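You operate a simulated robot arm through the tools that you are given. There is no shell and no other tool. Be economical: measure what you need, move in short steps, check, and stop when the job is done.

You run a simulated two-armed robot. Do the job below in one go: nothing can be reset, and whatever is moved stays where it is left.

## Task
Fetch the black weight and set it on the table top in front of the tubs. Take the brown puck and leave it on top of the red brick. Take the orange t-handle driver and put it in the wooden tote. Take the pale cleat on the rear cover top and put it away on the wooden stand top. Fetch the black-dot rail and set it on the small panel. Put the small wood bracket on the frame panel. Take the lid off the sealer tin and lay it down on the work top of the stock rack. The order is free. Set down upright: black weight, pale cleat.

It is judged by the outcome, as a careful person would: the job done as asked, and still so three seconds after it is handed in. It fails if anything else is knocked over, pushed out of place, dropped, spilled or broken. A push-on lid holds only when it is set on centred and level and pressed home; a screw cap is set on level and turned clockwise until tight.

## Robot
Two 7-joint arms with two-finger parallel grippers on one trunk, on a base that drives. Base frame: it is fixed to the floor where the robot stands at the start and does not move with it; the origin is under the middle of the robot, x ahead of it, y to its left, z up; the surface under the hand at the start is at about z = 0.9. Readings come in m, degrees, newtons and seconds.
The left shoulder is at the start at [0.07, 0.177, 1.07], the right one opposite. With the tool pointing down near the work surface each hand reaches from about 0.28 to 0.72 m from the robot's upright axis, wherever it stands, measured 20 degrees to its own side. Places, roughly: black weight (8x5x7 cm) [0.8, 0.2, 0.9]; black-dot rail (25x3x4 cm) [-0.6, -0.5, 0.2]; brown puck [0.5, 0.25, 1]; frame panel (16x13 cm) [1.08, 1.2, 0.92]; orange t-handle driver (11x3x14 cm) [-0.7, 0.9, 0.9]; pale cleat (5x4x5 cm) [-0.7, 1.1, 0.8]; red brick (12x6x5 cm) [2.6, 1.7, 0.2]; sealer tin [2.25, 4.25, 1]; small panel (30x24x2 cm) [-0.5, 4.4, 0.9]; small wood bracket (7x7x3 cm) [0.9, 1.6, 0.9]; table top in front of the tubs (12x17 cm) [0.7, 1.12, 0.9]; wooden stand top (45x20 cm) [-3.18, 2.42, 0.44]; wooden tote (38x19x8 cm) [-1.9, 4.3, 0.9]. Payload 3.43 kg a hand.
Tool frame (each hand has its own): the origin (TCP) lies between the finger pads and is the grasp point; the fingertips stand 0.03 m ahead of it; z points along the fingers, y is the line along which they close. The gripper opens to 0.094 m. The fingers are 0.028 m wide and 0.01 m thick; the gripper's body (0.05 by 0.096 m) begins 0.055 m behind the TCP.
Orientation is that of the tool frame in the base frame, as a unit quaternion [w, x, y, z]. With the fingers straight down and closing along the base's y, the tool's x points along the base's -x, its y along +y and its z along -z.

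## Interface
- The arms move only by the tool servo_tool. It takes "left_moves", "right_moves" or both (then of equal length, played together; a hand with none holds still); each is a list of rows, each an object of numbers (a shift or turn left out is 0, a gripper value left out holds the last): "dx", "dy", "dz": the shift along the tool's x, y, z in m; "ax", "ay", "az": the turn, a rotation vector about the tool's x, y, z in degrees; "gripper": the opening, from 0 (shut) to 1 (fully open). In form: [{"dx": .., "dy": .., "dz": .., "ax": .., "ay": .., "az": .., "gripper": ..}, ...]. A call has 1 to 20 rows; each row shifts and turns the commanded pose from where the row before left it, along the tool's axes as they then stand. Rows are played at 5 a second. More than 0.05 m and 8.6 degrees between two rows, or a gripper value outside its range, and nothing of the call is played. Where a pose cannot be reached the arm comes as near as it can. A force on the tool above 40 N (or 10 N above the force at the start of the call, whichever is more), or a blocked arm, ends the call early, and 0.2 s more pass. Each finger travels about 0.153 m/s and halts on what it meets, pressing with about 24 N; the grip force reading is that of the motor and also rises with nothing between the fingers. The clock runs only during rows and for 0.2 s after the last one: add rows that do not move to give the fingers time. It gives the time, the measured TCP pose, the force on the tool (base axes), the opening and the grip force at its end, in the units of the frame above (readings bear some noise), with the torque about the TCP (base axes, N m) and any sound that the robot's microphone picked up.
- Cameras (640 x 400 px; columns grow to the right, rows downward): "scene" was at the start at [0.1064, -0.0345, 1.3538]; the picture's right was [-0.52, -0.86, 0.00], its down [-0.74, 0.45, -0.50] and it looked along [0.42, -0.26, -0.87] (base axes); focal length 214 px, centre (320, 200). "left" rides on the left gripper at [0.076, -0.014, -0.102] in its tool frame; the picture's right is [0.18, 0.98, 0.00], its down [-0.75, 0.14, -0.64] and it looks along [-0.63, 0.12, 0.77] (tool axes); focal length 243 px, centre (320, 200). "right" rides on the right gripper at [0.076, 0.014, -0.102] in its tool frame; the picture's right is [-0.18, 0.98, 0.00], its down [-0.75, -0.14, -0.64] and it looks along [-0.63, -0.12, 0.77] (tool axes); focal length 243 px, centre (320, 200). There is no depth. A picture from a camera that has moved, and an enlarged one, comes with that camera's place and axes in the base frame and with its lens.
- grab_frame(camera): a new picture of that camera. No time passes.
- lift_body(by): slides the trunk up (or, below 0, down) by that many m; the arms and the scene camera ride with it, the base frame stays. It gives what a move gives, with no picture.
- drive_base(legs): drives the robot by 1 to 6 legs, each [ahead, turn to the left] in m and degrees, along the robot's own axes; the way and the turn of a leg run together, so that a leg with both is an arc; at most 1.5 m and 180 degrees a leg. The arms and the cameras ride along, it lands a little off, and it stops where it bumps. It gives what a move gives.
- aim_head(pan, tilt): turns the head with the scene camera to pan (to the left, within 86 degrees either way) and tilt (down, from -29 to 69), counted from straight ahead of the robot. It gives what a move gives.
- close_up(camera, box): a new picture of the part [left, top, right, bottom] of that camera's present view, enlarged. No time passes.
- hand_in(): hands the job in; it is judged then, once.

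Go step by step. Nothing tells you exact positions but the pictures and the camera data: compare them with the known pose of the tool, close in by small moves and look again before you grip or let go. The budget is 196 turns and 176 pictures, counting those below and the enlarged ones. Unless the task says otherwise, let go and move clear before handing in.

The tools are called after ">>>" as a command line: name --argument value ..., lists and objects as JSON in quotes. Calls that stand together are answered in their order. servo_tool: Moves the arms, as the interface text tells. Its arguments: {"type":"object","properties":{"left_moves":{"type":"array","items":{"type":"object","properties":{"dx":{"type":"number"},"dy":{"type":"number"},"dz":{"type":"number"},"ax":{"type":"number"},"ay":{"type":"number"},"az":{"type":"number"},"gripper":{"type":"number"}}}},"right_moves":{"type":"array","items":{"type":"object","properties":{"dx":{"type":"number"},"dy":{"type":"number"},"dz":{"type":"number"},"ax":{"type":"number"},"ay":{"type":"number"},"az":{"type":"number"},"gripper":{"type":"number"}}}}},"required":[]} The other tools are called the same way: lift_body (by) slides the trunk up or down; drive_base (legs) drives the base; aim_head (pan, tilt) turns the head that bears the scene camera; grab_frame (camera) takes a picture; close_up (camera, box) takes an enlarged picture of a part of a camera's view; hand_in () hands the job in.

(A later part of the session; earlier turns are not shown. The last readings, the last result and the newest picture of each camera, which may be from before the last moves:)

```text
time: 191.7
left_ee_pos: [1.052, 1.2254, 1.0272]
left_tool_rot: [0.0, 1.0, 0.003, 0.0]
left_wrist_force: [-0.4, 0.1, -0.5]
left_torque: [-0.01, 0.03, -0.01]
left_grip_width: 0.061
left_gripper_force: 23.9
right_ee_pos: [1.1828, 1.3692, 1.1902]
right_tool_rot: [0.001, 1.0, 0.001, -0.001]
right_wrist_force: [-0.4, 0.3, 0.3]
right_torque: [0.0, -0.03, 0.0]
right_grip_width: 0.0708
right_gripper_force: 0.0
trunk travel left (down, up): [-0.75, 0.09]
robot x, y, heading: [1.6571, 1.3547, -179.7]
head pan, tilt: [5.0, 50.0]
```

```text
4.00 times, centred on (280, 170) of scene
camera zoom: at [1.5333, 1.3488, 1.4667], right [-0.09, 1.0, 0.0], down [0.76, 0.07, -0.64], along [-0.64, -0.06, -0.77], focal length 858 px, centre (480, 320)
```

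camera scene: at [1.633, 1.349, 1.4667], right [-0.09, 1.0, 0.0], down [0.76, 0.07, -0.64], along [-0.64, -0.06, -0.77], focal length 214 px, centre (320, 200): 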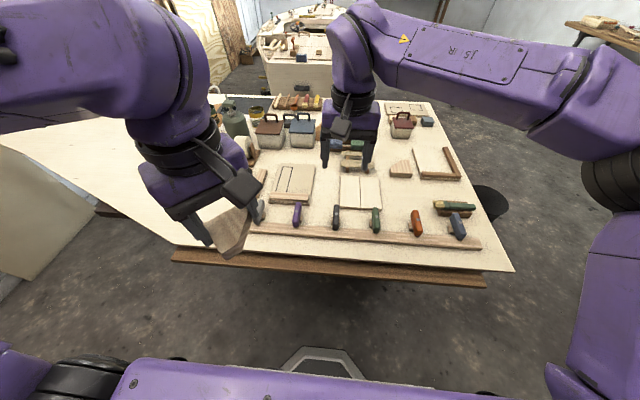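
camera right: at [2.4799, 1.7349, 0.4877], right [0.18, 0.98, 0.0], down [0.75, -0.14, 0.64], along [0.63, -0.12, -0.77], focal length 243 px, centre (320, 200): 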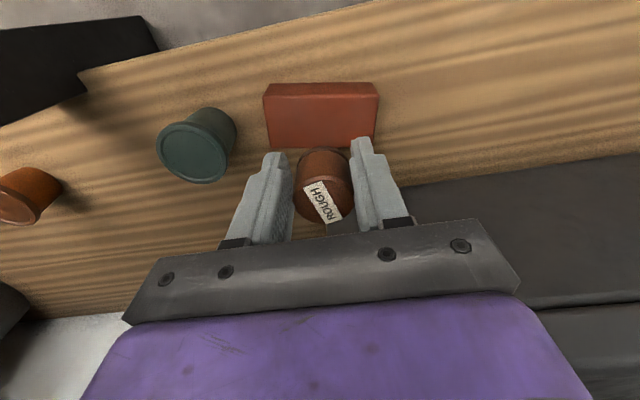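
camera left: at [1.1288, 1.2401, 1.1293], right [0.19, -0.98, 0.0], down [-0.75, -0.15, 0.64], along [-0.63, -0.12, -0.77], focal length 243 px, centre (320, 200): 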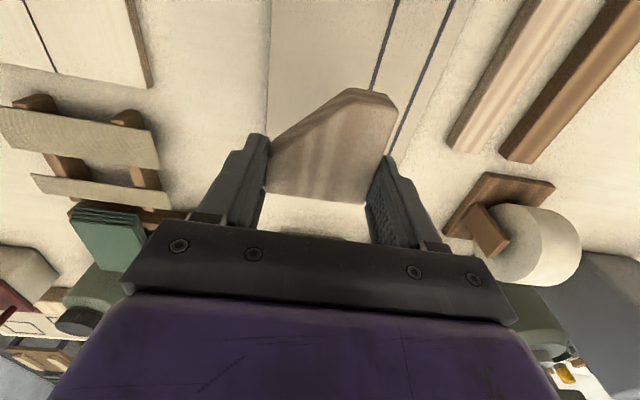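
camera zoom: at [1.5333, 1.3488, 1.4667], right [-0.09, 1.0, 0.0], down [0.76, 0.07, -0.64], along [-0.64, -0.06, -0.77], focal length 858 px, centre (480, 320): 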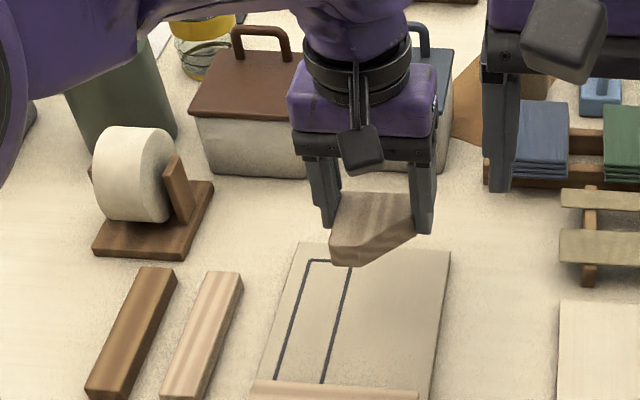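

Projection shows the bracket will land on the free part of the panel. Lower to contact.

>>> servo_tool --left_moves '[{"dz": 0.035}, {"dz": 0.025}, {"dz": 0.007}, {"dz": 0.003}, {"dz": 0.003}, {}]'

>>> close_up --camera "scene" --box '[232, 150, 360, 230]'

```text
time: 193.1
left_ee_pos: [1.0519, 1.2256, 0.9549]
left_tool_rot: [0.001, 1.0, 0.003, 0.0]
left_wrist_force: [0.8, 0.0, -0.6]
left_torque: [0.01, 0.03, -0.04]
left_grip_width: 0.0609
left_gripper_force: 24.2
right_ee_pos: [1.1822, 1.3694, 1.1911]
right_tool_rot: [0.001, 1.0, 0.001, 0.0]
right_wrist_force: [0.3, -0.9, -0.2]
right_torque: [-0.01, -0.02, 0.01]
right_grip_width: 0.0707
right_gripper_force: 0.0
trunk travel left (down, up): [-0.75, 0.09]
robot x, y, heading: [1.6603, 1.3571, -179.8]
head pan, tilt: [5.0, 50.0]
```

```text
5.00 times, centred on (296, 190) of scene
camera zoom: at [1.5331, 1.3486, 1.4666], right [-0.09, 1.0, 0.0], down [0.76, 0.07, -0.64], along [-0.64, -0.06, -0.77], focal length 1072 px, centre (440, 250)
```

zoom: 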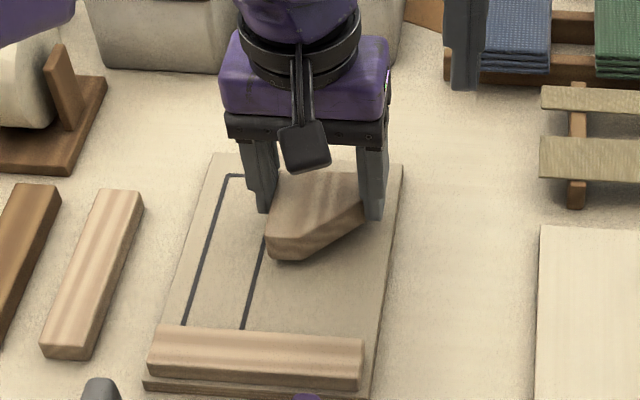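

Looks right. A few more millimetres until contact.

>>> servo_tool --left_moves '[{"dz": 0.002}, {"dz": 0.002}, {"dz": 0.002}, {}]'

```text
time: 194.1
left_ee_pos: [1.0514, 1.2237, 0.9498]
left_tool_rot: [0.0, 1.0, 0.002, 0.0]
left_wrist_force: [0.4, -0.2, -0.3]
left_torque: [0.0, 0.03, -0.02]
left_grip_width: 0.0609
left_gripper_force: 24.2
right_ee_pos: [1.1823, 1.3685, 1.1909]
right_tool_rot: [0.001, 1.0, 0.0, -0.001]
right_wrist_force: [1.1, 0.1, -0.3]
right_torque: [0.0, 0.03, 0.03]
right_grip_width: 0.0705
right_gripper_force: 0.1
trunk travel left (down, up): [-0.75, 0.09]
robot x, y, heading: [1.6586, 1.3614, -179.7]
head pan, tilt: [5.0, 50.0]
```

>>> servo_tool --left_moves '[{"dz": 0.002}, {"dz": 0.002}, {}]'

```text
time: 194.9
left_ee_pos: [1.052, 1.2252, 0.9463]
left_tool_rot: [0.0, 1.0, 0.003, -0.001]
left_wrist_force: [-0.9, -0.1, 8.2]
left_torque: [-0.05, 0.11, -0.01]
left_grip_width: 0.0609
left_gripper_force: 24.1
right_ee_pos: [1.1837, 1.3695, 1.1919]
right_tool_rot: [0.001, 1.0, 0.0, -0.002]
right_wrist_force: [0.4, 0.9, 0.4]
right_torque: [0.0, 0.0, 0.01]
right_grip_width: 0.0706
right_gripper_force: 0.1
trunk travel left (down, up): [-0.75, 0.09]
robot x, y, heading: [1.6612, 1.3575, -179.8]
head pan, tilt: [5.0, 50.0]
```

Contact. Release, rise and retract.

>>> servo_tool --left_moves '[{"gripper": 0.75}, {"gripper": 0.82}, {}, {"dz": -0.04}, {"dz": -0.05}, {"dz": -0.05}, {"dz": -0.05}, {"dz": -0.05}, {"dx": 0.04}, {"dx": 0.04}, {}]'

>>> close_up --camera "scene" --box '[232, 150, 360, 230]'

```text
time: 197.3
left_ee_pos: [1.1306, 1.2252, 1.1836]
left_tool_rot: [-0.001, 1.0, 0.002, 0.001]
left_wrist_force: [0.4, -0.4, 0.4]
left_torque: [0.0, -0.04, 0.0]
left_grip_width: 0.0771
left_gripper_force: 0.0
right_ee_pos: [1.182, 1.3688, 1.1905]
right_tool_rot: [0.001, 1.0, 0.001, 0.0]
right_wrist_force: [-1.7, -0.2, 0.2]
right_torque: [0.0, -0.01, 0.0]
right_grip_width: 0.0706
right_gripper_force: 0.1
trunk travel left (down, up): [-0.75, 0.09]
robot x, y, heading: [1.6631, 1.3584, -179.5]
head pan, tilt: [5.0, 50.0]
```

```text
5.00 times, centred on (296, 190) of scene
camera zoom: at [1.531, 1.3486, 1.4664], right [-0.09, 1.0, 0.0], down [0.76, 0.07, -0.64], along [-0.64, -0.06, -0.77], focal length 1072 px, centre (440, 250)
```

zoom: 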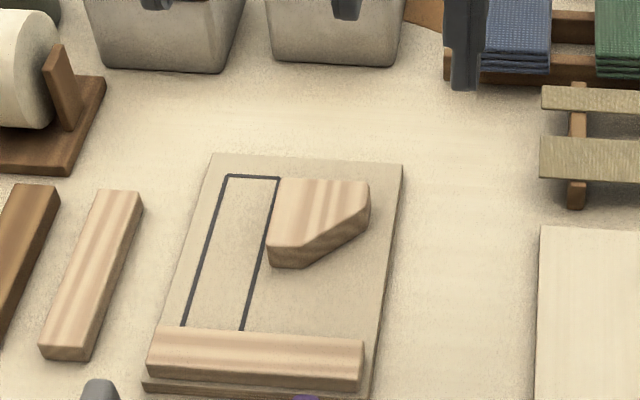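

Bracket is on the frame panel. Next, back out and drive to the stock rack for the sealer tin.

>>> drive_base --legs '[[-0.1, 0], [0, -90], [1.5, 0], [0.35, -10]]'

>>> aim_head --pan -5 --tilt 30

>>> grab_frame --camera "scene"

```text
time: 211.1
left_ee_pos: [1.7271, 3.7337, 1.1858]
left_tool_rot: [0.001, -0.65, 0.76, 0.001]
left_wrist_force: [1.0, -0.1, -0.4]
left_torque: [0.01, -0.04, 0.01]
left_grip_width: 0.0772
left_gripper_force: 0.1
right_ee_pos: [1.8628, 3.6596, 1.1911]
right_tool_rot: [0.0, -0.648, 0.761, 0.001]
right_wrist_force: [0.0, 0.1, 0.5]
right_torque: [0.01, 0.01, 0.01]
right_grip_width: 0.0705
right_gripper_force: 0.1
trunk travel left (down, up): [-0.75, 0.09]
robot x, y, heading: [1.7696, 3.1902, 80.7]
head pan, tilt: [5.0, 50.0]
```

```text
time: 211.9
left_ee_pos: [1.7292, 3.7317, 1.1851]
left_tool_rot: [-0.001, -0.65, 0.76, -0.001]
left_wrist_force: [0.3, -0.3, 0.2]
left_torque: [-0.01, -0.01, 0.02]
left_grip_width: 0.0769
left_gripper_force: 0.1
right_ee_pos: [1.8615, 3.6606, 1.1895]
right_tool_rot: [0.0, -0.649, 0.761, 0.002]
right_wrist_force: [0.7, -0.1, 0.1]
right_torque: [0.01, 0.03, -0.02]
right_grip_width: 0.0705
right_gripper_force: 0.0
trunk travel left (down, up): [-0.75, 0.09]
robot x, y, heading: [1.773, 3.1924, 80.7]
head pan, tilt: [-5.0, 30.0]
```

```text
82 pictures are left
camera scene: at [1.8006, 3.3288, 1.496], right [0.97, -0.24, 0.0], down [-0.12, -0.49, -0.87], along [0.21, 0.84, -0.5], focal length 214 px, centre (320, 200)
```

scene: 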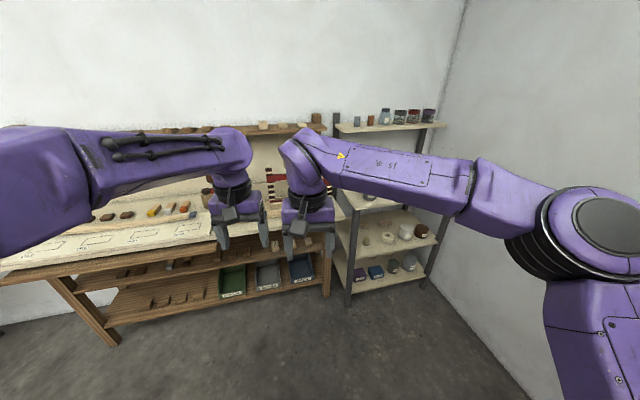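

The grey rack on the right holds the stock; my arm hides it. I'll drive nearer to face it.

>>> drive_base --legs '[[0, -45], [0.42, 0], [0, 54]]'

>>> aim_head --pan -5 --tilt 35

>>> grab_frame --camera "scene"

```text
time: 219.0
left_ee_pos: [1.9842, 3.9658, 1.1848]
left_tool_rot: [0.0, -0.707, 0.707, 0.0]
left_wrist_force: [0.0, -0.2, -0.1]
left_torque: [-0.01, 0.01, 0.03]
left_grip_width: 0.0773
left_gripper_force: 0.0
right_ee_pos: [2.1275, 3.9153, 1.1913]
right_tool_rot: [0.0, -0.705, 0.709, 0.001]
right_wrist_force: [0.9, 0.4, 0.0]
right_torque: [-0.04, 0.02, 0.04]
right_grip_width: 0.0705
right_gripper_force: 0.1
trunk travel left (down, up): [-0.75, 0.09]
robot x, y, heading: [2.1135, 3.4375, 89.8]
head pan, tilt: [-5.0, 30.0]
```

```text
time: 219.7
left_ee_pos: [1.9841, 3.9662, 1.1852]
left_tool_rot: [0.001, -0.706, 0.708, 0.0]
left_wrist_force: [-0.1, 0.4, -0.7]
left_torque: [0.0, -0.01, 0.0]
left_grip_width: 0.0769
left_gripper_force: 0.0
right_ee_pos: [2.1267, 3.9144, 1.1916]
right_tool_rot: [0.0, -0.705, 0.71, 0.001]
right_wrist_force: [-0.3, -0.2, -0.8]
right_torque: [0.04, -0.02, -0.04]
right_grip_width: 0.0706
right_gripper_force: 0.0
trunk travel left (down, up): [-0.75, 0.09]
robot x, y, heading: [2.1057, 3.4359, 89.9]
head pan, tilt: [-5.0, 35.0]
```

```text
81 pictures are left
camera scene: at [2.118, 3.5752, 1.4884], right [1.0, -0.09, 0.0], down [-0.05, -0.57, -0.82], along [0.07, 0.82, -0.57], focal length 214 px, centre (320, 200)
```

scene: 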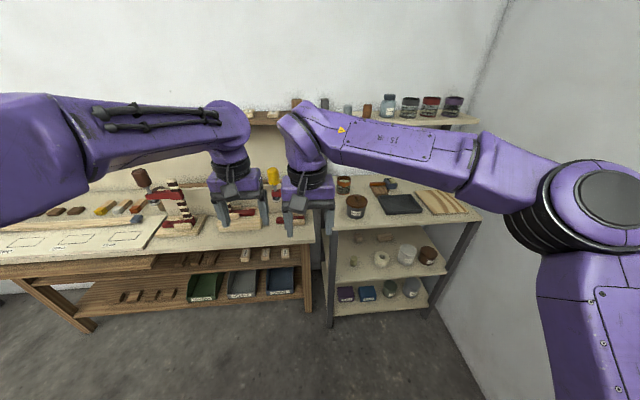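

The rack's work top has a brown tin near its left front. Zoom.

>>> close_up --camera "scene" --box '[320, 165, 480, 265]'

>>> grab_frame --camera "right"

```text
4.00 times, centred on (400, 215) of scene
camera zoom: at [2.118, 3.5752, 1.4884], right [1.0, -0.09, 0.0], down [-0.05, -0.57, -0.82], along [0.07, 0.82, -0.57], focal length 858 px, centre (0, 140)
```

zoom: 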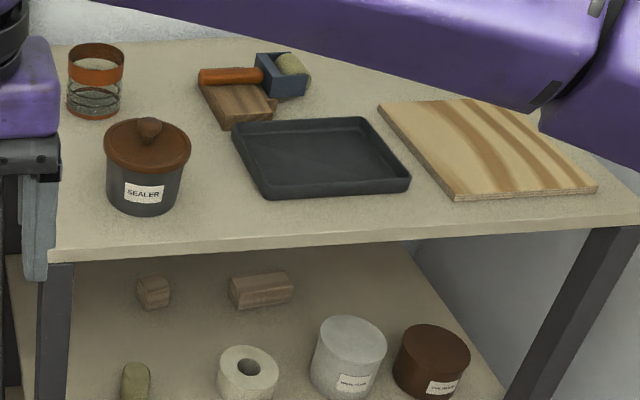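

```text
79 pictures are left
camera right: at [2.1117, 3.838, 1.2935], right [-0.98, 0.19, 0.0], down [0.15, 0.75, 0.64], along [0.12, 0.63, -0.77], focal length 243 px, centre (320, 200)
```

right: 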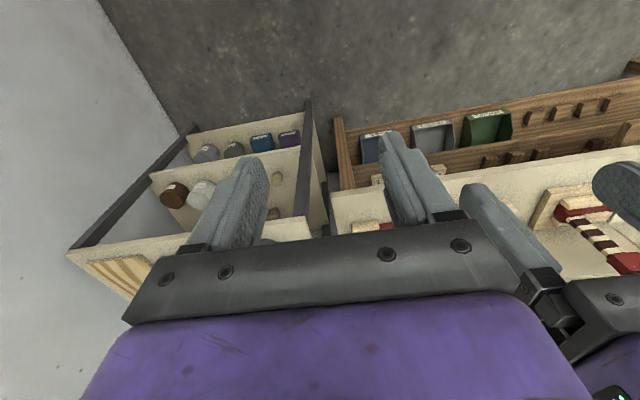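

The tin "SEALER" is at about (2.335, 4.285) with a knobbed lid Ø≈9 cm; a free spot for the lid is about (2.395, 4.385) behind it. Draw hands in and drive closer.

>>> servo_tool --left_moves '[{"dx": 0.045}, {"dx": 0.045}, {"dx": 0.045}, {}]' --right_moves '[{"dx": 0.04}, {"dx": 0.04}, {"dx": 0.03}, {}]'

>>> drive_base --legs '[[0.31, 0]]'

>>> aim_head --pan -20 --tilt 45

>>> grab_frame --camera "scene"

>>> grab_frame --camera "right"

```text
time: 220.7
left_ee_pos: [1.9864, 3.8303, 1.1853]
left_tool_rot: [0.0, -0.706, 0.708, 0.001]
left_wrist_force: [0.2, -0.2, -0.2]
left_torque: [0.0, 0.07, -0.01]
left_grip_width: 0.0773
left_gripper_force: 0.0
right_ee_pos: [2.1277, 3.8024, 1.1908]
right_tool_rot: [-0.001, -0.704, 0.71, 0.003]
right_wrist_force: [0.0, 0.5, 0.1]
right_torque: [0.0, 0.03, -0.02]
right_grip_width: 0.0707
right_gripper_force: 0.0
trunk travel left (down, up): [-0.75, 0.09]
robot x, y, heading: [2.1098, 3.4388, 89.7]
head pan, tilt: [-5.0, 35.0]
```

```text
time: 222.7
left_ee_pos: [1.9851, 4.1339, 1.1855]
left_tool_rot: [0.0, -0.706, 0.708, 0.0]
left_wrist_force: [-0.3, -0.5, 0.2]
left_torque: [0.03, 0.0, 0.03]
left_grip_width: 0.0772
left_gripper_force: 0.0
right_ee_pos: [2.1261, 4.1078, 1.1903]
right_tool_rot: [0.001, -0.706, 0.708, 0.002]
right_wrist_force: [-0.3, 0.4, -0.5]
right_torque: [0.01, -0.01, -0.01]
right_grip_width: 0.0706
right_gripper_force: 0.2
trunk travel left (down, up): [-0.75, 0.09]
robot x, y, heading: [2.112, 3.7419, 89.9]
head pan, tilt: [-5.0, 35.0]
```

```text
time: 223.5
left_ee_pos: [1.9847, 4.1367, 1.1836]
left_tool_rot: [0.0, -0.706, 0.708, 0.0]
left_wrist_force: [0.3, 0.2, 0.5]
left_torque: [-0.01, 0.02, 0.04]
left_grip_width: 0.077
left_gripper_force: 0.1
right_ee_pos: [2.1259, 4.1081, 1.1901]
right_tool_rot: [-0.001, -0.705, 0.709, 0.001]
right_wrist_force: [-0.6, 0.4, -0.6]
right_torque: [-0.01, 0.0, 0.02]
right_grip_width: 0.0704
right_gripper_force: 0.1
trunk travel left (down, up): [-0.75, 0.09]
robot x, y, heading: [2.1127, 3.741, 89.8]
head pan, tilt: [-20.0, 45.0]
```

```text
78 pictures are left
camera scene: at [2.1391, 3.8691, 1.4735], right [0.94, -0.34, 0.0], down [-0.24, -0.66, -0.71], along [0.24, 0.66, -0.71], focal length 214 px, centre (320, 200)
```

scene: 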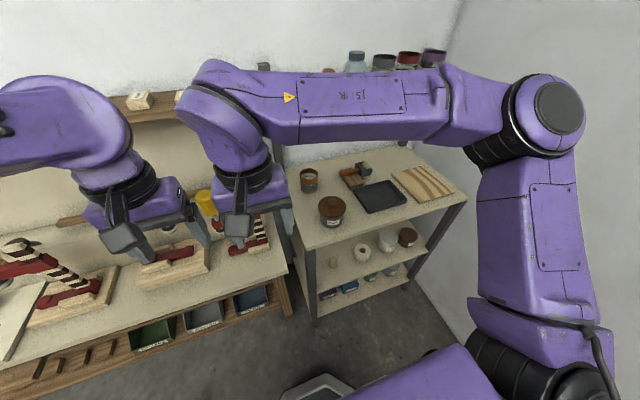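

```text
77 pictures are left
camera right: at [2.1113, 4.032, 1.2925], right [-0.98, 0.19, 0.0], down [0.15, 0.75, 0.64], along [0.12, 0.63, -0.77], focal length 243 px, centre (320, 200)
```

right: 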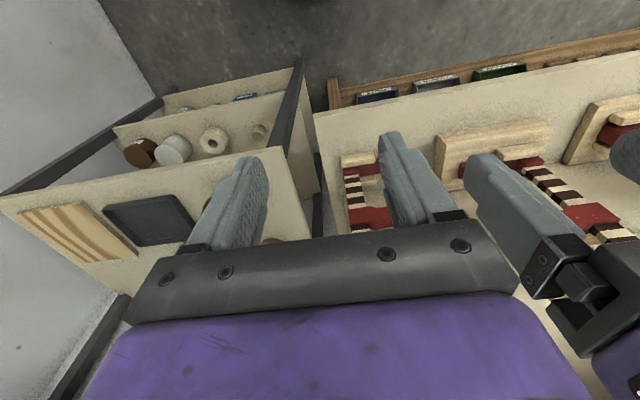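

Zoom on the tin and the free spot.

>>> close_up --camera "scene" --box '[288, 150, 400, 220]'

```text
5.71 times, centred on (344, 185) of scene
camera zoom: at [2.1391, 3.8691, 1.4735], right [0.94, -0.34, 0.0], down [-0.24, -0.66, -0.71], along [0.24, 0.66, -0.71], focal length 1226 px, centre (183, 286)
```

zoom: 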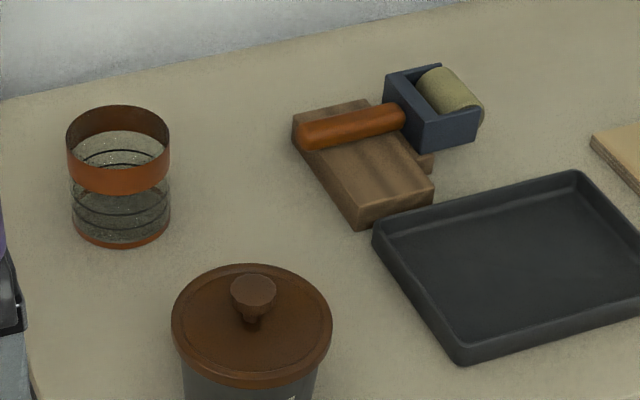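

Lid top centre ≈ (2.338, 4.303, 0.965), knob top ≈0.993. Raise the left hand, drive 6 cm more, and bring the right hand above the knob.

>>> servo_tool --left_moves '[{"dz": -0.04}, {"dz": -0.03}, {}]'

>>> drive_base --legs '[[0.06, 0]]'

>>> servo_tool --right_moves '[{"dy": -0.045}, {"dy": -0.045}, {"dy": -0.045}, {"dy": -0.045}, {"dy": -0.03, "dx": -0.03}, {"dx": -0.04}, {"dx": -0.03}, {"dx": -0.03}, {}]'

>>> grab_frame --camera "right"

```text
time: 224.3
left_ee_pos: [1.9852, 4.1355, 1.2552]
left_tool_rot: [0.0, -0.706, 0.708, 0.001]
left_wrist_force: [-0.4, 0.0, 0.7]
left_torque: [0.0, -0.05, -0.02]
left_grip_width: 0.077
left_gripper_force: 0.0
right_ee_pos: [2.1265, 4.108, 1.19]
right_tool_rot: [-0.001, -0.705, 0.709, 0.001]
right_wrist_force: [1.1, 0.0, 0.1]
right_torque: [-0.03, 0.02, 0.03]
right_grip_width: 0.0704
right_gripper_force: 0.1
trunk travel left (down, up): [-0.75, 0.09]
robot x, y, heading: [2.1099, 3.7413, 89.6]
head pan, tilt: [-20.0, 45.0]
```

```text
time: 225.3
left_ee_pos: [1.9859, 4.1844, 1.2594]
left_tool_rot: [0.004, -0.707, 0.708, 0.003]
left_wrist_force: [-0.2, -1.0, 1.0]
left_torque: [0.07, -0.01, 0.01]
left_grip_width: 0.0773
left_gripper_force: 0.1
right_ee_pos: [2.1267, 4.1582, 1.1938]
right_tool_rot: [0.002, -0.705, 0.709, 0.004]
right_wrist_force: [0.2, -0.5, -0.3]
right_torque: [0.09, 0.0, 0.01]
right_grip_width: 0.0701
right_gripper_force: 0.0
trunk travel left (down, up): [-0.75, 0.09]
robot x, y, heading: [2.1137, 3.7986, 89.7]
head pan, tilt: [-20.0, 45.0]
```

```text
time: 227.3
left_ee_pos: [1.9857, 4.1959, 1.2555]
left_tool_rot: [0.001, -0.706, 0.708, -0.001]
left_wrist_force: [-0.2, -0.3, 0.3]
left_torque: [-0.05, -0.01, 0.02]
left_grip_width: 0.0772
left_gripper_force: 0.0
right_ee_pos: [2.3343, 4.2475, 1.1898]
right_tool_rot: [0.001, -0.705, 0.709, 0.002]
right_wrist_force: [0.2, -0.5, -0.6]
right_torque: [-0.01, -0.04, -0.02]
right_grip_width: 0.0705
right_gripper_force: 0.1
right hand out of reach, approached as far as the arm can: row 7, 8
trunk travel left (down, up): [-0.75, 0.09]
robot x, y, heading: [2.1097, 3.802, 89.7]
head pan, tilt: [-20.0, 45.0]
```

```text
75 pictures are left
camera right: at [2.32, 4.1712, 1.2932], right [-0.98, 0.19, 0.0], down [0.15, 0.75, 0.64], along [0.12, 0.63, -0.77], focal length 243 px, centre (320, 200)
```

right: 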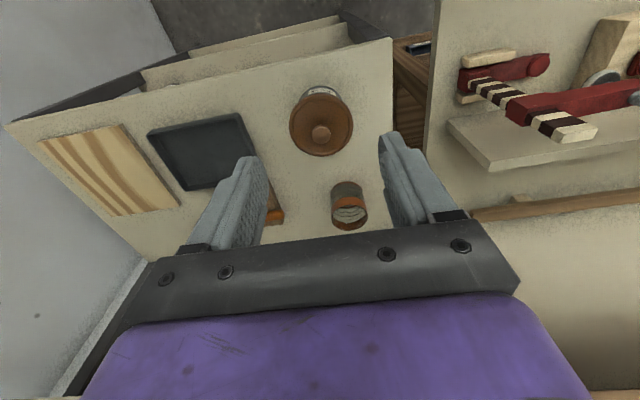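

Knob confirmed at ≈(2.342, 4.304). The arm prefers lower height; descend then advance.

>>> servo_tool --right_moves '[{"dz": 0.045}, {"dz": 0.045}, {"dx": -0.028, "dy": -0.004}, {"dx": -0.028, "dy": -0.003}, {}]'

>>> grab_frame --camera "right"

```text
time: 228.5
left_ee_pos: [1.9858, 4.1938, 1.2552]
left_tool_rot: [-0.001, 0.707, -0.707, -0.001]
left_wrist_force: [-0.6, -0.9, 0.0]
left_torque: [0.0, 0.0, -0.01]
left_grip_width: 0.0771
left_gripper_force: 0.0
right_ee_pos: [2.3426, 4.3011, 1.0997]
right_tool_rot: [-0.001, -0.706, 0.708, 0.001]
right_wrist_force: [-0.2, 0.1, -0.6]
right_torque: [0.04, -0.03, -0.03]
right_grip_width: 0.0704
right_gripper_force: 0.0
trunk travel left (down, up): [-0.75, 0.09]
robot x, y, heading: [2.1135, 3.8025, 90.0]
head pan, tilt: [-20.0, 45.0]
```

```text
74 pictures are left
camera right: at [2.3286, 4.2246, 1.2031], right [-0.98, 0.19, 0.0], down [0.15, 0.75, 0.64], along [0.12, 0.63, -0.77], focal length 243 px, centre (320, 200)
```

right: 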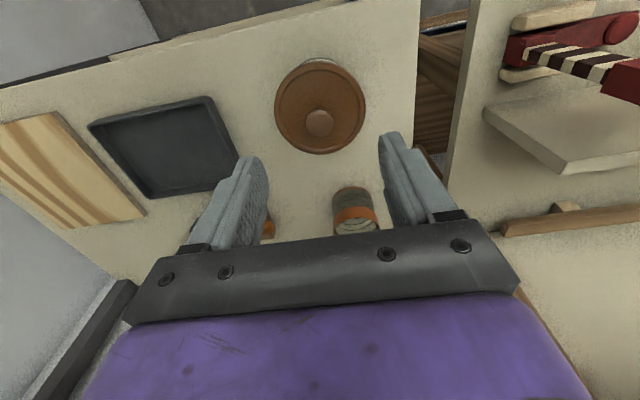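

Shift 7 mm and descend around the knob.

>>> servo_tool --right_moves '[{"dx": -0.007, "dy": -0.001, "gripper": 0.55}, {"dz": 0.04}, {"dz": 0.04}, {"dz": 0.012}, {}]'

>>> close_up --camera "right" --box '[220, 70, 420, 240]'

>>> close_up --camera "scene" --box '[272, 140, 400, 220]'

```text
time: 229.7
left_ee_pos: [1.9865, 4.1938, 1.2559]
left_tool_rot: [0.0, -0.707, 0.707, 0.001]
left_wrist_force: [0.0, 0.7, -0.3]
left_torque: [-0.01, 0.02, -0.01]
left_grip_width: 0.0773
left_gripper_force: 0.1
right_ee_pos: [2.3448, 4.3104, 1.0097]
right_tool_rot: [0.0, -0.705, 0.709, 0.002]
right_wrist_force: [0.0, -0.4, -0.7]
right_torque: [0.02, 0.05, -0.01]
right_grip_width: 0.0519
right_gripper_force: 0.1
trunk travel left (down, up): [-0.75, 0.09]
robot x, y, heading: [2.1124, 3.8018, 89.8]
head pan, tilt: [-20.0, 45.0]
```

```text
2.35 times, centred on (320, 155) of right
camera zoom: at [2.3296, 4.233, 1.111], right [-0.98, 0.19, 0.0], down [0.15, 0.75, 0.64], along [0.12, 0.63, -0.77], focal length 571 px, centre (320, 306)
```

zoom: 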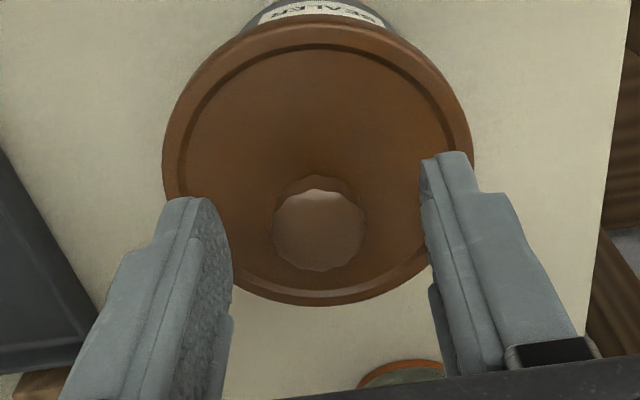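

```text
5.00 times, centred on (336, 180) of scene
camera zoom: at [2.1396, 3.9275, 1.4736], right [0.94, -0.34, 0.0], down [-0.24, -0.66, -0.71], along [0.24, 0.66, -0.71], focal length 1072 px, centre (240, 300)
```

zoom: 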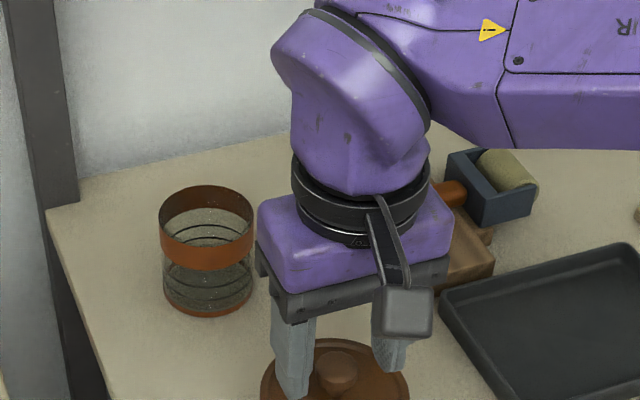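

Knob is centred. Down 9 mm and grip.

>>> servo_tool --right_moves '[{"dz": 0.005}, {"dz": 0.004}, {}, {"gripper": 0.1}, {"gripper": 0.1}, {"gripper": 0.1}, {}]'

```text
time: 231.3
left_ee_pos: [1.9859, 4.1946, 1.2555]
left_tool_rot: [0.0, -0.706, 0.708, 0.001]
left_wrist_force: [-0.2, 0.6, -0.5]
left_torque: [0.01, 0.05, 0.01]
left_grip_width: 0.0767
left_gripper_force: 0.0
right_ee_pos: [2.3457, 4.3096, 1.0003]
right_tool_rot: [-0.001, -0.705, 0.709, 0.002]
right_wrist_force: [0.2, -1.1, -0.2]
right_torque: [0.01, 0.02, 0.03]
right_grip_width: 0.0229
right_gripper_force: 24.0
trunk travel left (down, up): [-0.75, 0.09]
robot x, y, heading: [2.1189, 3.8003, 89.7]
head pan, tilt: [-20.0, 45.0]
heard: snap
```

I heard a snap. Look before pulling.

>>> close_up --camera "right" --box '[220, 70, 420, 240]'

>>> close_up --camera "scene" --box '[272, 160, 400, 240]'

```text
2.35 times, centred on (320, 155) of right
camera zoom: at [2.3292, 4.2331, 1.102], right [-0.98, 0.19, 0.0], down [0.15, 0.75, 0.64], along [0.12, 0.63, -0.77], focal length 571 px, centre (320, 306)
```

zoom: 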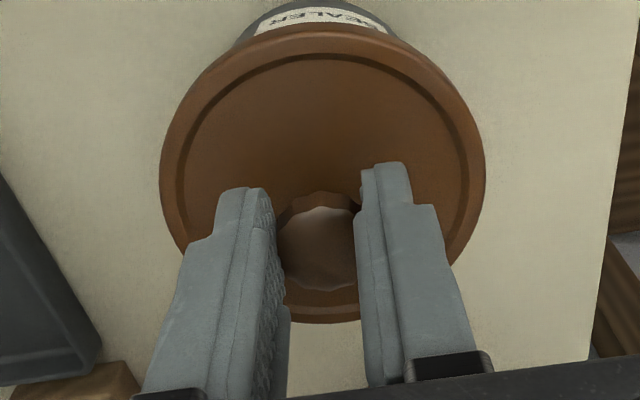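

```text
5.00 times, centred on (336, 200) of scene
camera zoom: at [2.1397, 3.9276, 1.4735], right [0.94, -0.34, 0.0], down [-0.24, -0.66, -0.71], along [0.24, 0.66, -0.71], focal length 1072 px, centre (240, 200)
```

zoom: 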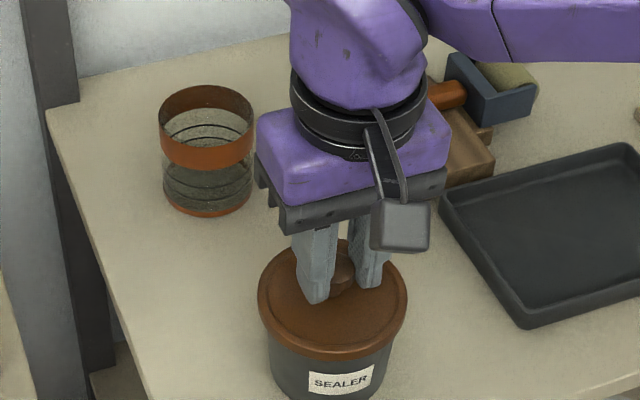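

Lid looks intact; the snap was likely it popping loose. Lift slowly.

>>> servo_tool --right_moves '[{"dz": -0.005}, {"dz": -0.005}, {"dz": -0.01}, {"dz": -0.015}, {"dz": -0.02}, {}]'

>>> close_up --camera "scene" --box '[272, 140, 400, 220]'

>>> grab_frame --camera "right"

```text
time: 232.7
left_ee_pos: [1.9858, 4.1946, 1.2562]
left_tool_rot: [0.001, -0.706, 0.708, 0.0]
left_wrist_force: [-0.1, 0.5, 0.3]
left_torque: [-0.01, -0.02, -0.01]
left_grip_width: 0.077
left_gripper_force: 0.1
right_ee_pos: [2.3444, 4.3101, 1.0553]
right_tool_rot: [-0.001, -0.705, 0.709, 0.002]
right_wrist_force: [-0.5, 0.4, -0.6]
right_torque: [0.01, 0.01, 0.0]
right_grip_width: 0.0228
right_gripper_force: 23.9
trunk travel left (down, up): [-0.75, 0.09]
robot x, y, heading: [2.1148, 3.8042, 89.5]
head pan, tilt: [-20.0, 45.0]
```

```text
5.00 times, centred on (336, 180) of scene
camera zoom: at [2.1397, 3.9279, 1.4735], right [0.94, -0.34, 0.0], down [-0.24, -0.66, -0.71], along [0.24, 0.66, -0.71], focal length 1072 px, centre (240, 300)
```

zoom: 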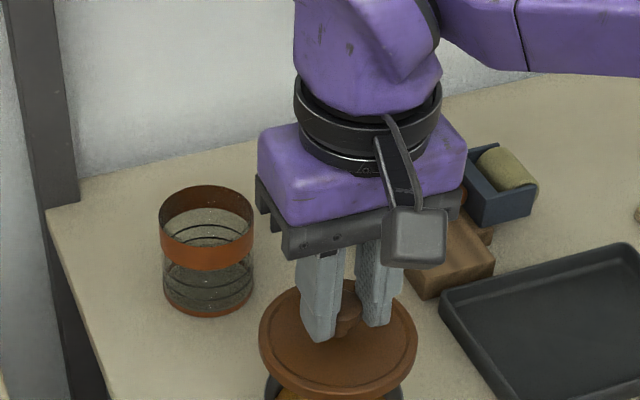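

```text
68 pictures are left
camera right: at [2.329, 4.2327, 1.1572], right [-0.98, 0.19, 0.0], down [0.15, 0.75, 0.64], along [0.12, 0.63, -0.77], focal length 243 px, centre (320, 200)
```

right: 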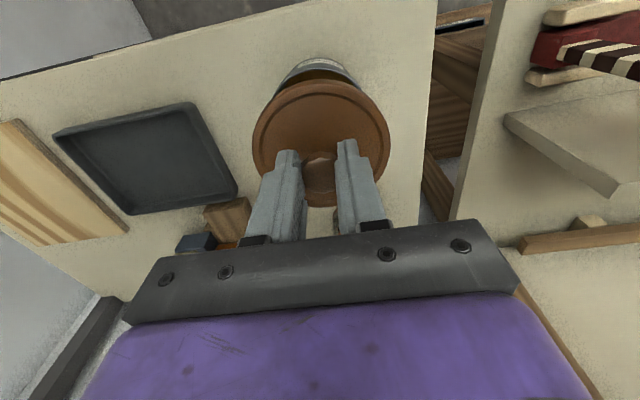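

Lid is off and level. Raise a little and carry it to (2.402, 4.41).

>>> servo_tool --right_moves '[{"dz": -0.03}, {"dx": -0.03, "dy": -0.02}, {"dx": -0.035, "dy": -0.02}, {"dx": -0.035, "dy": -0.018}, {}]'

>>> grab_frame --camera "right"

>>> close_up --camera "scene" --box '[272, 140, 400, 220]'

```text
time: 233.9
left_ee_pos: [1.9865, 4.1959, 1.2547]
left_tool_rot: [0.001, -0.706, 0.708, 0.001]
left_wrist_force: [0.0, 0.2, -0.4]
left_torque: [-0.02, -0.03, 0.0]
left_grip_width: 0.0771
left_gripper_force: 0.0
right_ee_pos: [2.3585, 4.3301, 1.0842]
right_tool_rot: [0.0, -0.706, 0.709, 0.002]
right_wrist_force: [-0.1, -0.3, -0.5]
right_torque: [0.02, 0.01, 0.02]
right_grip_width: 0.0229
right_gripper_force: 24.1
right hand out of reach, approached as far as the arm can: row 2, 3, 4
trunk travel left (down, up): [-0.75, 0.09]
robot x, y, heading: [2.1114, 3.8009, 89.8]
head pan, tilt: [-20.0, 45.0]
```

```text
67 pictures are left
camera right: at [2.3425, 4.253, 1.187], right [-0.98, 0.19, 0.0], down [0.15, 0.75, 0.64], along [0.12, 0.63, -0.77], focal length 243 px, centre (320, 200)
```

right: 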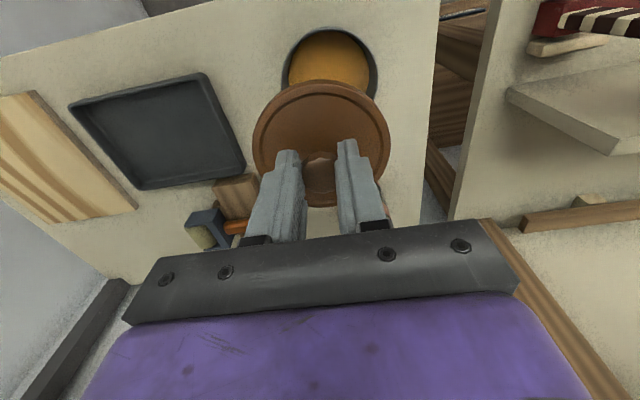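

```text
5.00 times, centred on (336, 180) of scene
camera zoom: at [2.1398, 3.9283, 1.4735], right [0.94, -0.34, 0.0], down [-0.24, -0.66, -0.71], along [0.24, 0.66, -0.71], focal length 1072 px, centre (240, 300)
```

zoom: 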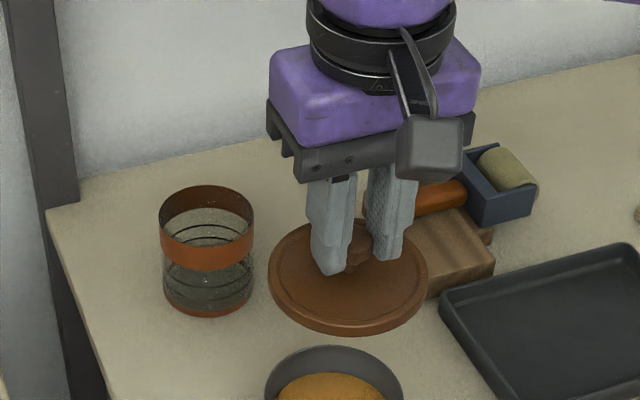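

The arm stalls at this height; lower 4 cm (lid still clears the tin rim) and try again, x first.

>>> servo_tool --right_moves '[{"dz": 0.03}, {"dy": -0.022, "dz": 0.01}, {"dy": -0.022}, {"dx": -0.027}, {"dx": -0.027}, {"dx": -0.026}, {}]'

>>> grab_frame --camera "right"

```text
time: 235.5
left_ee_pos: [1.9861, 4.1947, 1.2561]
left_tool_rot: [0.001, -0.707, 0.708, 0.0]
left_wrist_force: [0.9, 0.3, 0.1]
left_torque: [0.01, 0.0, 0.03]
left_grip_width: 0.0772
left_gripper_force: 0.0
right_ee_pos: [2.3904, 4.3293, 1.0453]
right_tool_rot: [0.0, -0.705, 0.709, 0.001]
right_wrist_force: [-0.3, -0.6, 0.7]
right_torque: [-0.03, 0.03, 0.02]
right_grip_width: 0.023
right_gripper_force: 23.8
right hand out of reach, approached as far as the arm can: row 3, 4, 5, 6
trunk travel left (down, up): [-0.75, 0.09]
robot x, y, heading: [2.1147, 3.8036, 90.0]
head pan, tilt: [-20.0, 45.0]
```

```text
65 pictures are left
camera right: at [2.3749, 4.2524, 1.1468], right [-0.98, 0.19, 0.0], down [0.15, 0.75, 0.64], along [0.12, 0.63, -0.77], focal length 243 px, centre (320, 200)
```

right: 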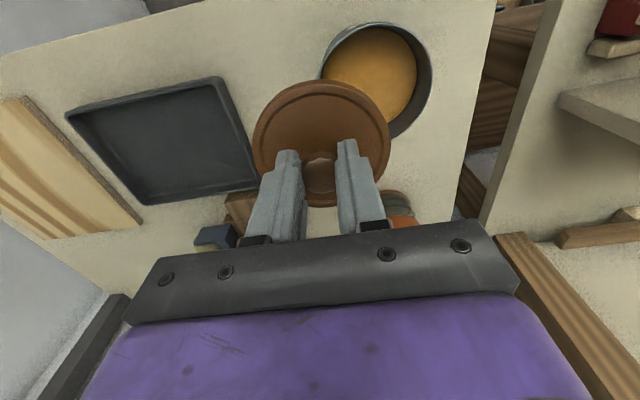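

The arm can't extend more here, but driving 7 cm forward carries the lid there directly.

>>> drive_base --legs '[[0.07, 0]]'

>>> grab_frame --camera "right"

>>> close_up --camera "scene" --box '[272, 140, 400, 220]'

```text
time: 236.5
left_ee_pos: [1.9853, 4.2536, 1.2595]
left_tool_rot: [0.005, -0.706, 0.708, 0.003]
left_wrist_force: [0.5, -1.4, 0.9]
left_torque: [0.05, 0.01, 0.02]
left_grip_width: 0.0771
left_gripper_force: 0.1
right_ee_pos: [2.39, 4.3897, 1.0485]
right_tool_rot: [0.003, -0.705, 0.709, 0.004]
right_wrist_force: [0.2, -0.5, 0.1]
right_torque: [0.08, -0.01, 0.0]
right_grip_width: 0.0229
right_gripper_force: 24.4
trunk travel left (down, up): [-0.75, 0.09]
robot x, y, heading: [2.1121, 3.8718, 90.1]
head pan, tilt: [-20.0, 45.0]
```

```text
64 pictures are left
camera right: at [2.3751, 4.3129, 1.151], right [-0.98, 0.19, 0.0], down [0.15, 0.75, 0.65], along [0.12, 0.64, -0.76], focal length 243 px, centre (320, 200)
```

right: 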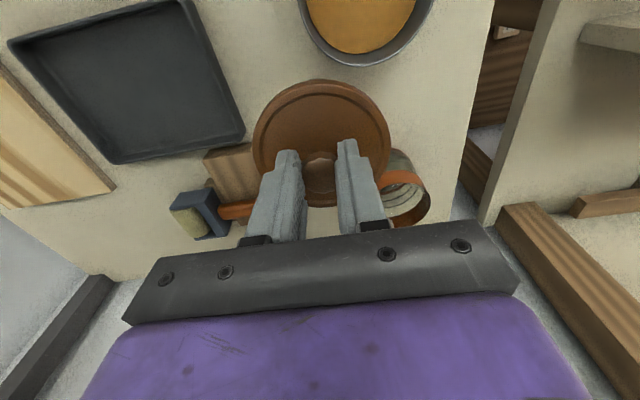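

```text
5.00 times, centred on (336, 180) of scene
camera zoom: at [2.1394, 3.9856, 1.4747], right [0.94, -0.35, 0.0], down [-0.24, -0.66, -0.71], along [0.24, 0.67, -0.7], focal length 1072 px, centre (240, 300)
```

zoom: 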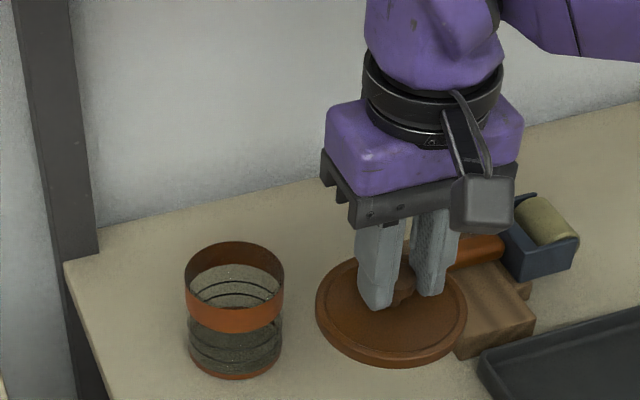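

Spot is clear; shift 12 mm right, lower and probe.

>>> servo_tool --right_moves '[{"dy": -0.012}, {"dz": 0.03}, {"dz": 0.03}, {"dz": 0.02}, {}]'

>>> grab_frame --camera "right"

>>> close_up --camera "scene" --box '[272, 140, 400, 220]'

```text
time: 237.7
left_ee_pos: [1.9862, 4.2622, 1.2556]
left_tool_rot: [0.002, -0.706, 0.709, 0.001]
left_wrist_force: [0.0, 0.4, 0.1]
left_torque: [0.01, -0.01, 0.02]
left_grip_width: 0.077
left_gripper_force: 0.1
right_ee_pos: [2.3903, 4.3985, 0.9654]
right_tool_rot: [0.0, -0.705, 0.709, 0.002]
right_wrist_force: [0.1, -0.4, 0.0]
right_torque: [0.03, -0.02, 0.0]
right_grip_width: 0.0228
right_gripper_force: 23.9
right hand out of reach, approached as far as the arm can: row 1
trunk travel left (down, up): [-0.75, 0.09]
robot x, y, heading: [2.1121, 3.87, 89.8]
head pan, tilt: [-20.0, 45.0]
```

```text
62 pictures are left
camera right: at [2.375, 4.3212, 1.0673], right [-0.98, 0.19, 0.0], down [0.15, 0.75, 0.64], along [0.12, 0.63, -0.76], focal length 243 px, centre (320, 200)
```

right: 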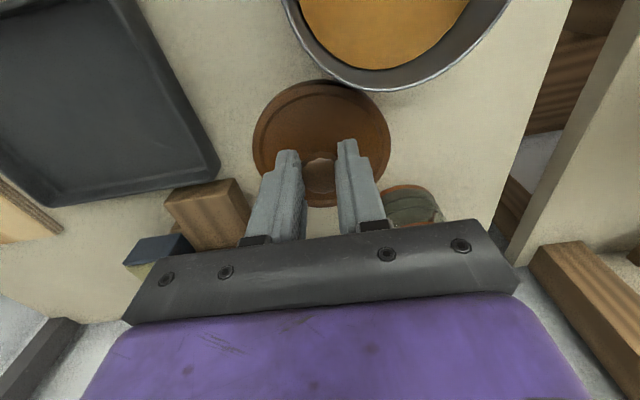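

```text
5.00 times, centred on (336, 180) of scene
camera zoom: at [2.1396, 3.996, 1.4736], right [0.94, -0.35, 0.0], down [-0.24, -0.66, -0.71], along [0.24, 0.66, -0.71], focal length 1072 px, centre (240, 300)
```

zoom: 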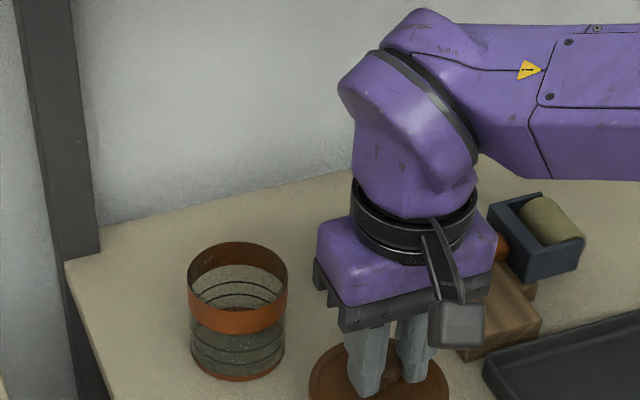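

Now lower down the arm can shift: move +12 mm x, +8 mm y, then lower to contact.

>>> servo_tool --right_moves '[{"dy": -0.012, "dx": -0.008}, {"dz": 0.01}, {"dz": 0.005}, {"dz": 0.003}, {"dz": 0.003}, {}]'

```text
time: 239.1
left_ee_pos: [1.9866, 4.2629, 1.257]
left_tool_rot: [0.001, -0.706, 0.709, 0.0]
left_wrist_force: [0.5, -0.9, -0.6]
left_torque: [0.02, 0.02, -0.01]
left_grip_width: 0.0773
left_gripper_force: 0.1
right_ee_pos: [2.403, 4.4063, 0.943]
right_tool_rot: [0.001, -0.705, 0.709, 0.002]
right_wrist_force: [-0.4, 0.1, 0.3]
right_torque: [-0.04, 0.0, -0.03]
right_grip_width: 0.0228
right_gripper_force: 23.9
trunk travel left (down, up): [-0.75, 0.09]
robot x, y, heading: [2.1116, 3.8691, 90.0]
head pan, tilt: [-20.0, 45.0]
```

>>> servo_tool --right_moves '[{"dz": 0.003}, {"dz": 0.003}, {"dz": 0.003}, {"dz": 0.003}, {}]'

>>> close_up --camera "right" --box '[220, 70, 420, 240]'

```text
time: 240.3
left_ee_pos: [1.9858, 4.2639, 1.256]
left_tool_rot: [0.001, -0.706, 0.708, 0.0]
left_wrist_force: [0.0, -0.9, -0.3]
left_torque: [0.01, 0.01, 0.0]
left_grip_width: 0.077
left_gripper_force: 0.1
right_ee_pos: [2.402, 4.4071, 0.9315]
right_tool_rot: [0.002, -0.706, 0.708, 0.002]
right_wrist_force: [1.9, 0.6, 6.4]
right_torque: [-0.02, -0.03, -0.03]
right_grip_width: 0.0231
right_gripper_force: 23.8
trunk travel left (down, up): [-0.75, 0.09]
robot x, y, heading: [2.1115, 3.8668, 89.6]
head pan, tilt: [-20.0, 45.0]
```

```text
2.35 times, centred on (320, 155) of right
camera zoom: at [2.3871, 4.3293, 1.0347], right [-0.98, 0.19, 0.0], down [0.15, 0.75, 0.65], along [0.12, 0.63, -0.76], focal length 571 px, centre (320, 306)
```

zoom: 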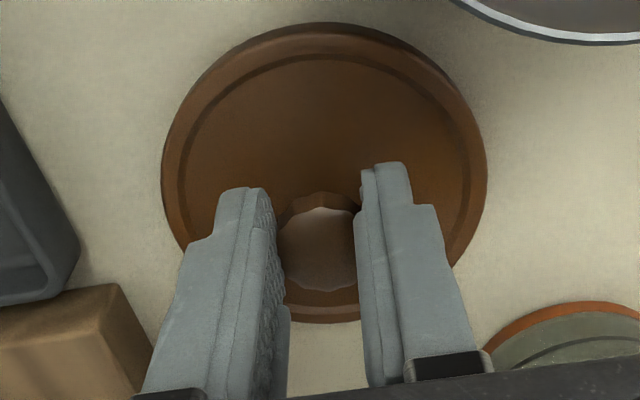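

Lid touches the work top. Release, rise, and back off.

>>> servo_tool --right_moves '[{"gripper": 0.4}, {"gripper": 0.55}, {}, {"dz": -0.03}, {"dz": -0.04}, {"dz": -0.04}, {"dx": 0.04, "dz": -0.02}, {"dx": 0.04, "dz": -0.02}, {"dx": 0.04}, {}]'

>>> drive_base --legs '[[-0.35, 0]]'

>>> aim_head --pan -20 --tilt 35

>>> grab_frame --camera "scene"

```text
time: 242.5
left_ee_pos: [1.986, 4.2653, 1.2555]
left_tool_rot: [0.001, -0.706, 0.708, 0.0]
left_wrist_force: [0.2, 0.0, 0.3]
left_torque: [-0.02, 0.04, 0.03]
left_grip_width: 0.0771
left_gripper_force: 0.0
right_ee_pos: [2.4012, 4.2854, 1.0527]
right_tool_rot: [-0.001, -0.706, 0.708, 0.001]
right_wrist_force: [-0.1, 0.7, 0.8]
right_torque: [0.0, 0.01, 0.01]
right_grip_width: 0.0514
right_gripper_force: 0.1
right hand out of reach, approached as far as the arm can: row 6
trunk travel left (down, up): [-0.75, 0.09]
robot x, y, heading: [2.1108, 3.8724, 89.7]
head pan, tilt: [-20.0, 45.0]
```

```text
time: 244.7
left_ee_pos: [1.9851, 3.9146, 1.2552]
left_tool_rot: [0.001, -0.706, 0.708, 0.001]
left_wrist_force: [-0.9, -0.4, -1.0]
left_torque: [-0.02, -0.01, 0.01]
left_grip_width: 0.077
left_gripper_force: 0.1
right_ee_pos: [2.3996, 3.9361, 1.0495]
right_tool_rot: [0.0, -0.705, 0.709, 0.002]
right_wrist_force: [-0.4, 0.7, -0.3]
right_torque: [0.01, 0.0, -0.04]
right_grip_width: 0.0517
right_gripper_force: 0.0
trunk travel left (down, up): [-0.75, 0.09]
robot x, y, heading: [2.1088, 3.5207, 89.6]
head pan, tilt: [-20.0, 45.0]
```

```text
time: 245.5
left_ee_pos: [1.9837, 3.9138, 1.2565]
left_tool_rot: [0.001, -0.706, 0.708, 0.001]
left_wrist_force: [0.1, -0.6, 0.1]
left_torque: [0.06, 0.01, -0.01]
left_grip_width: 0.0772
left_gripper_force: 0.0
right_ee_pos: [2.4013, 3.9364, 1.0524]
right_tool_rot: [0.0, -0.704, 0.71, 0.002]
right_wrist_force: [0.5, -0.3, -0.1]
right_torque: [-0.03, -0.02, 0.01]
right_grip_width: 0.0516
right_gripper_force: 0.1
trunk travel left (down, up): [-0.75, 0.09]
robot x, y, heading: [2.1076, 3.5242, 89.8]
head pan, tilt: [-20.0, 35.0]
```

```text
59 pictures are left
camera scene: at [2.1409, 3.6528, 1.4884], right [0.94, -0.35, 0.0], down [-0.2, -0.54, -0.82], along [0.28, 0.77, -0.57], focal length 214 px, centre (320, 200)
```

scene: 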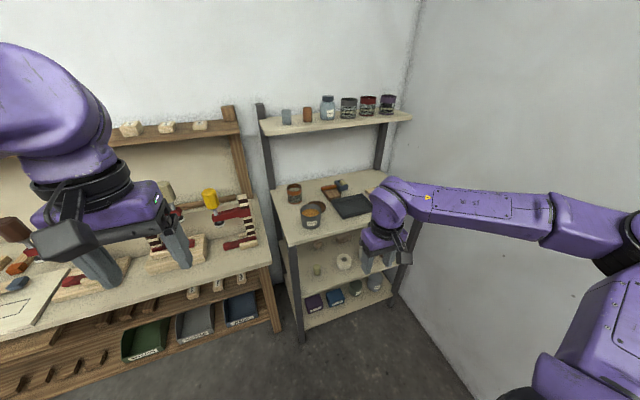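

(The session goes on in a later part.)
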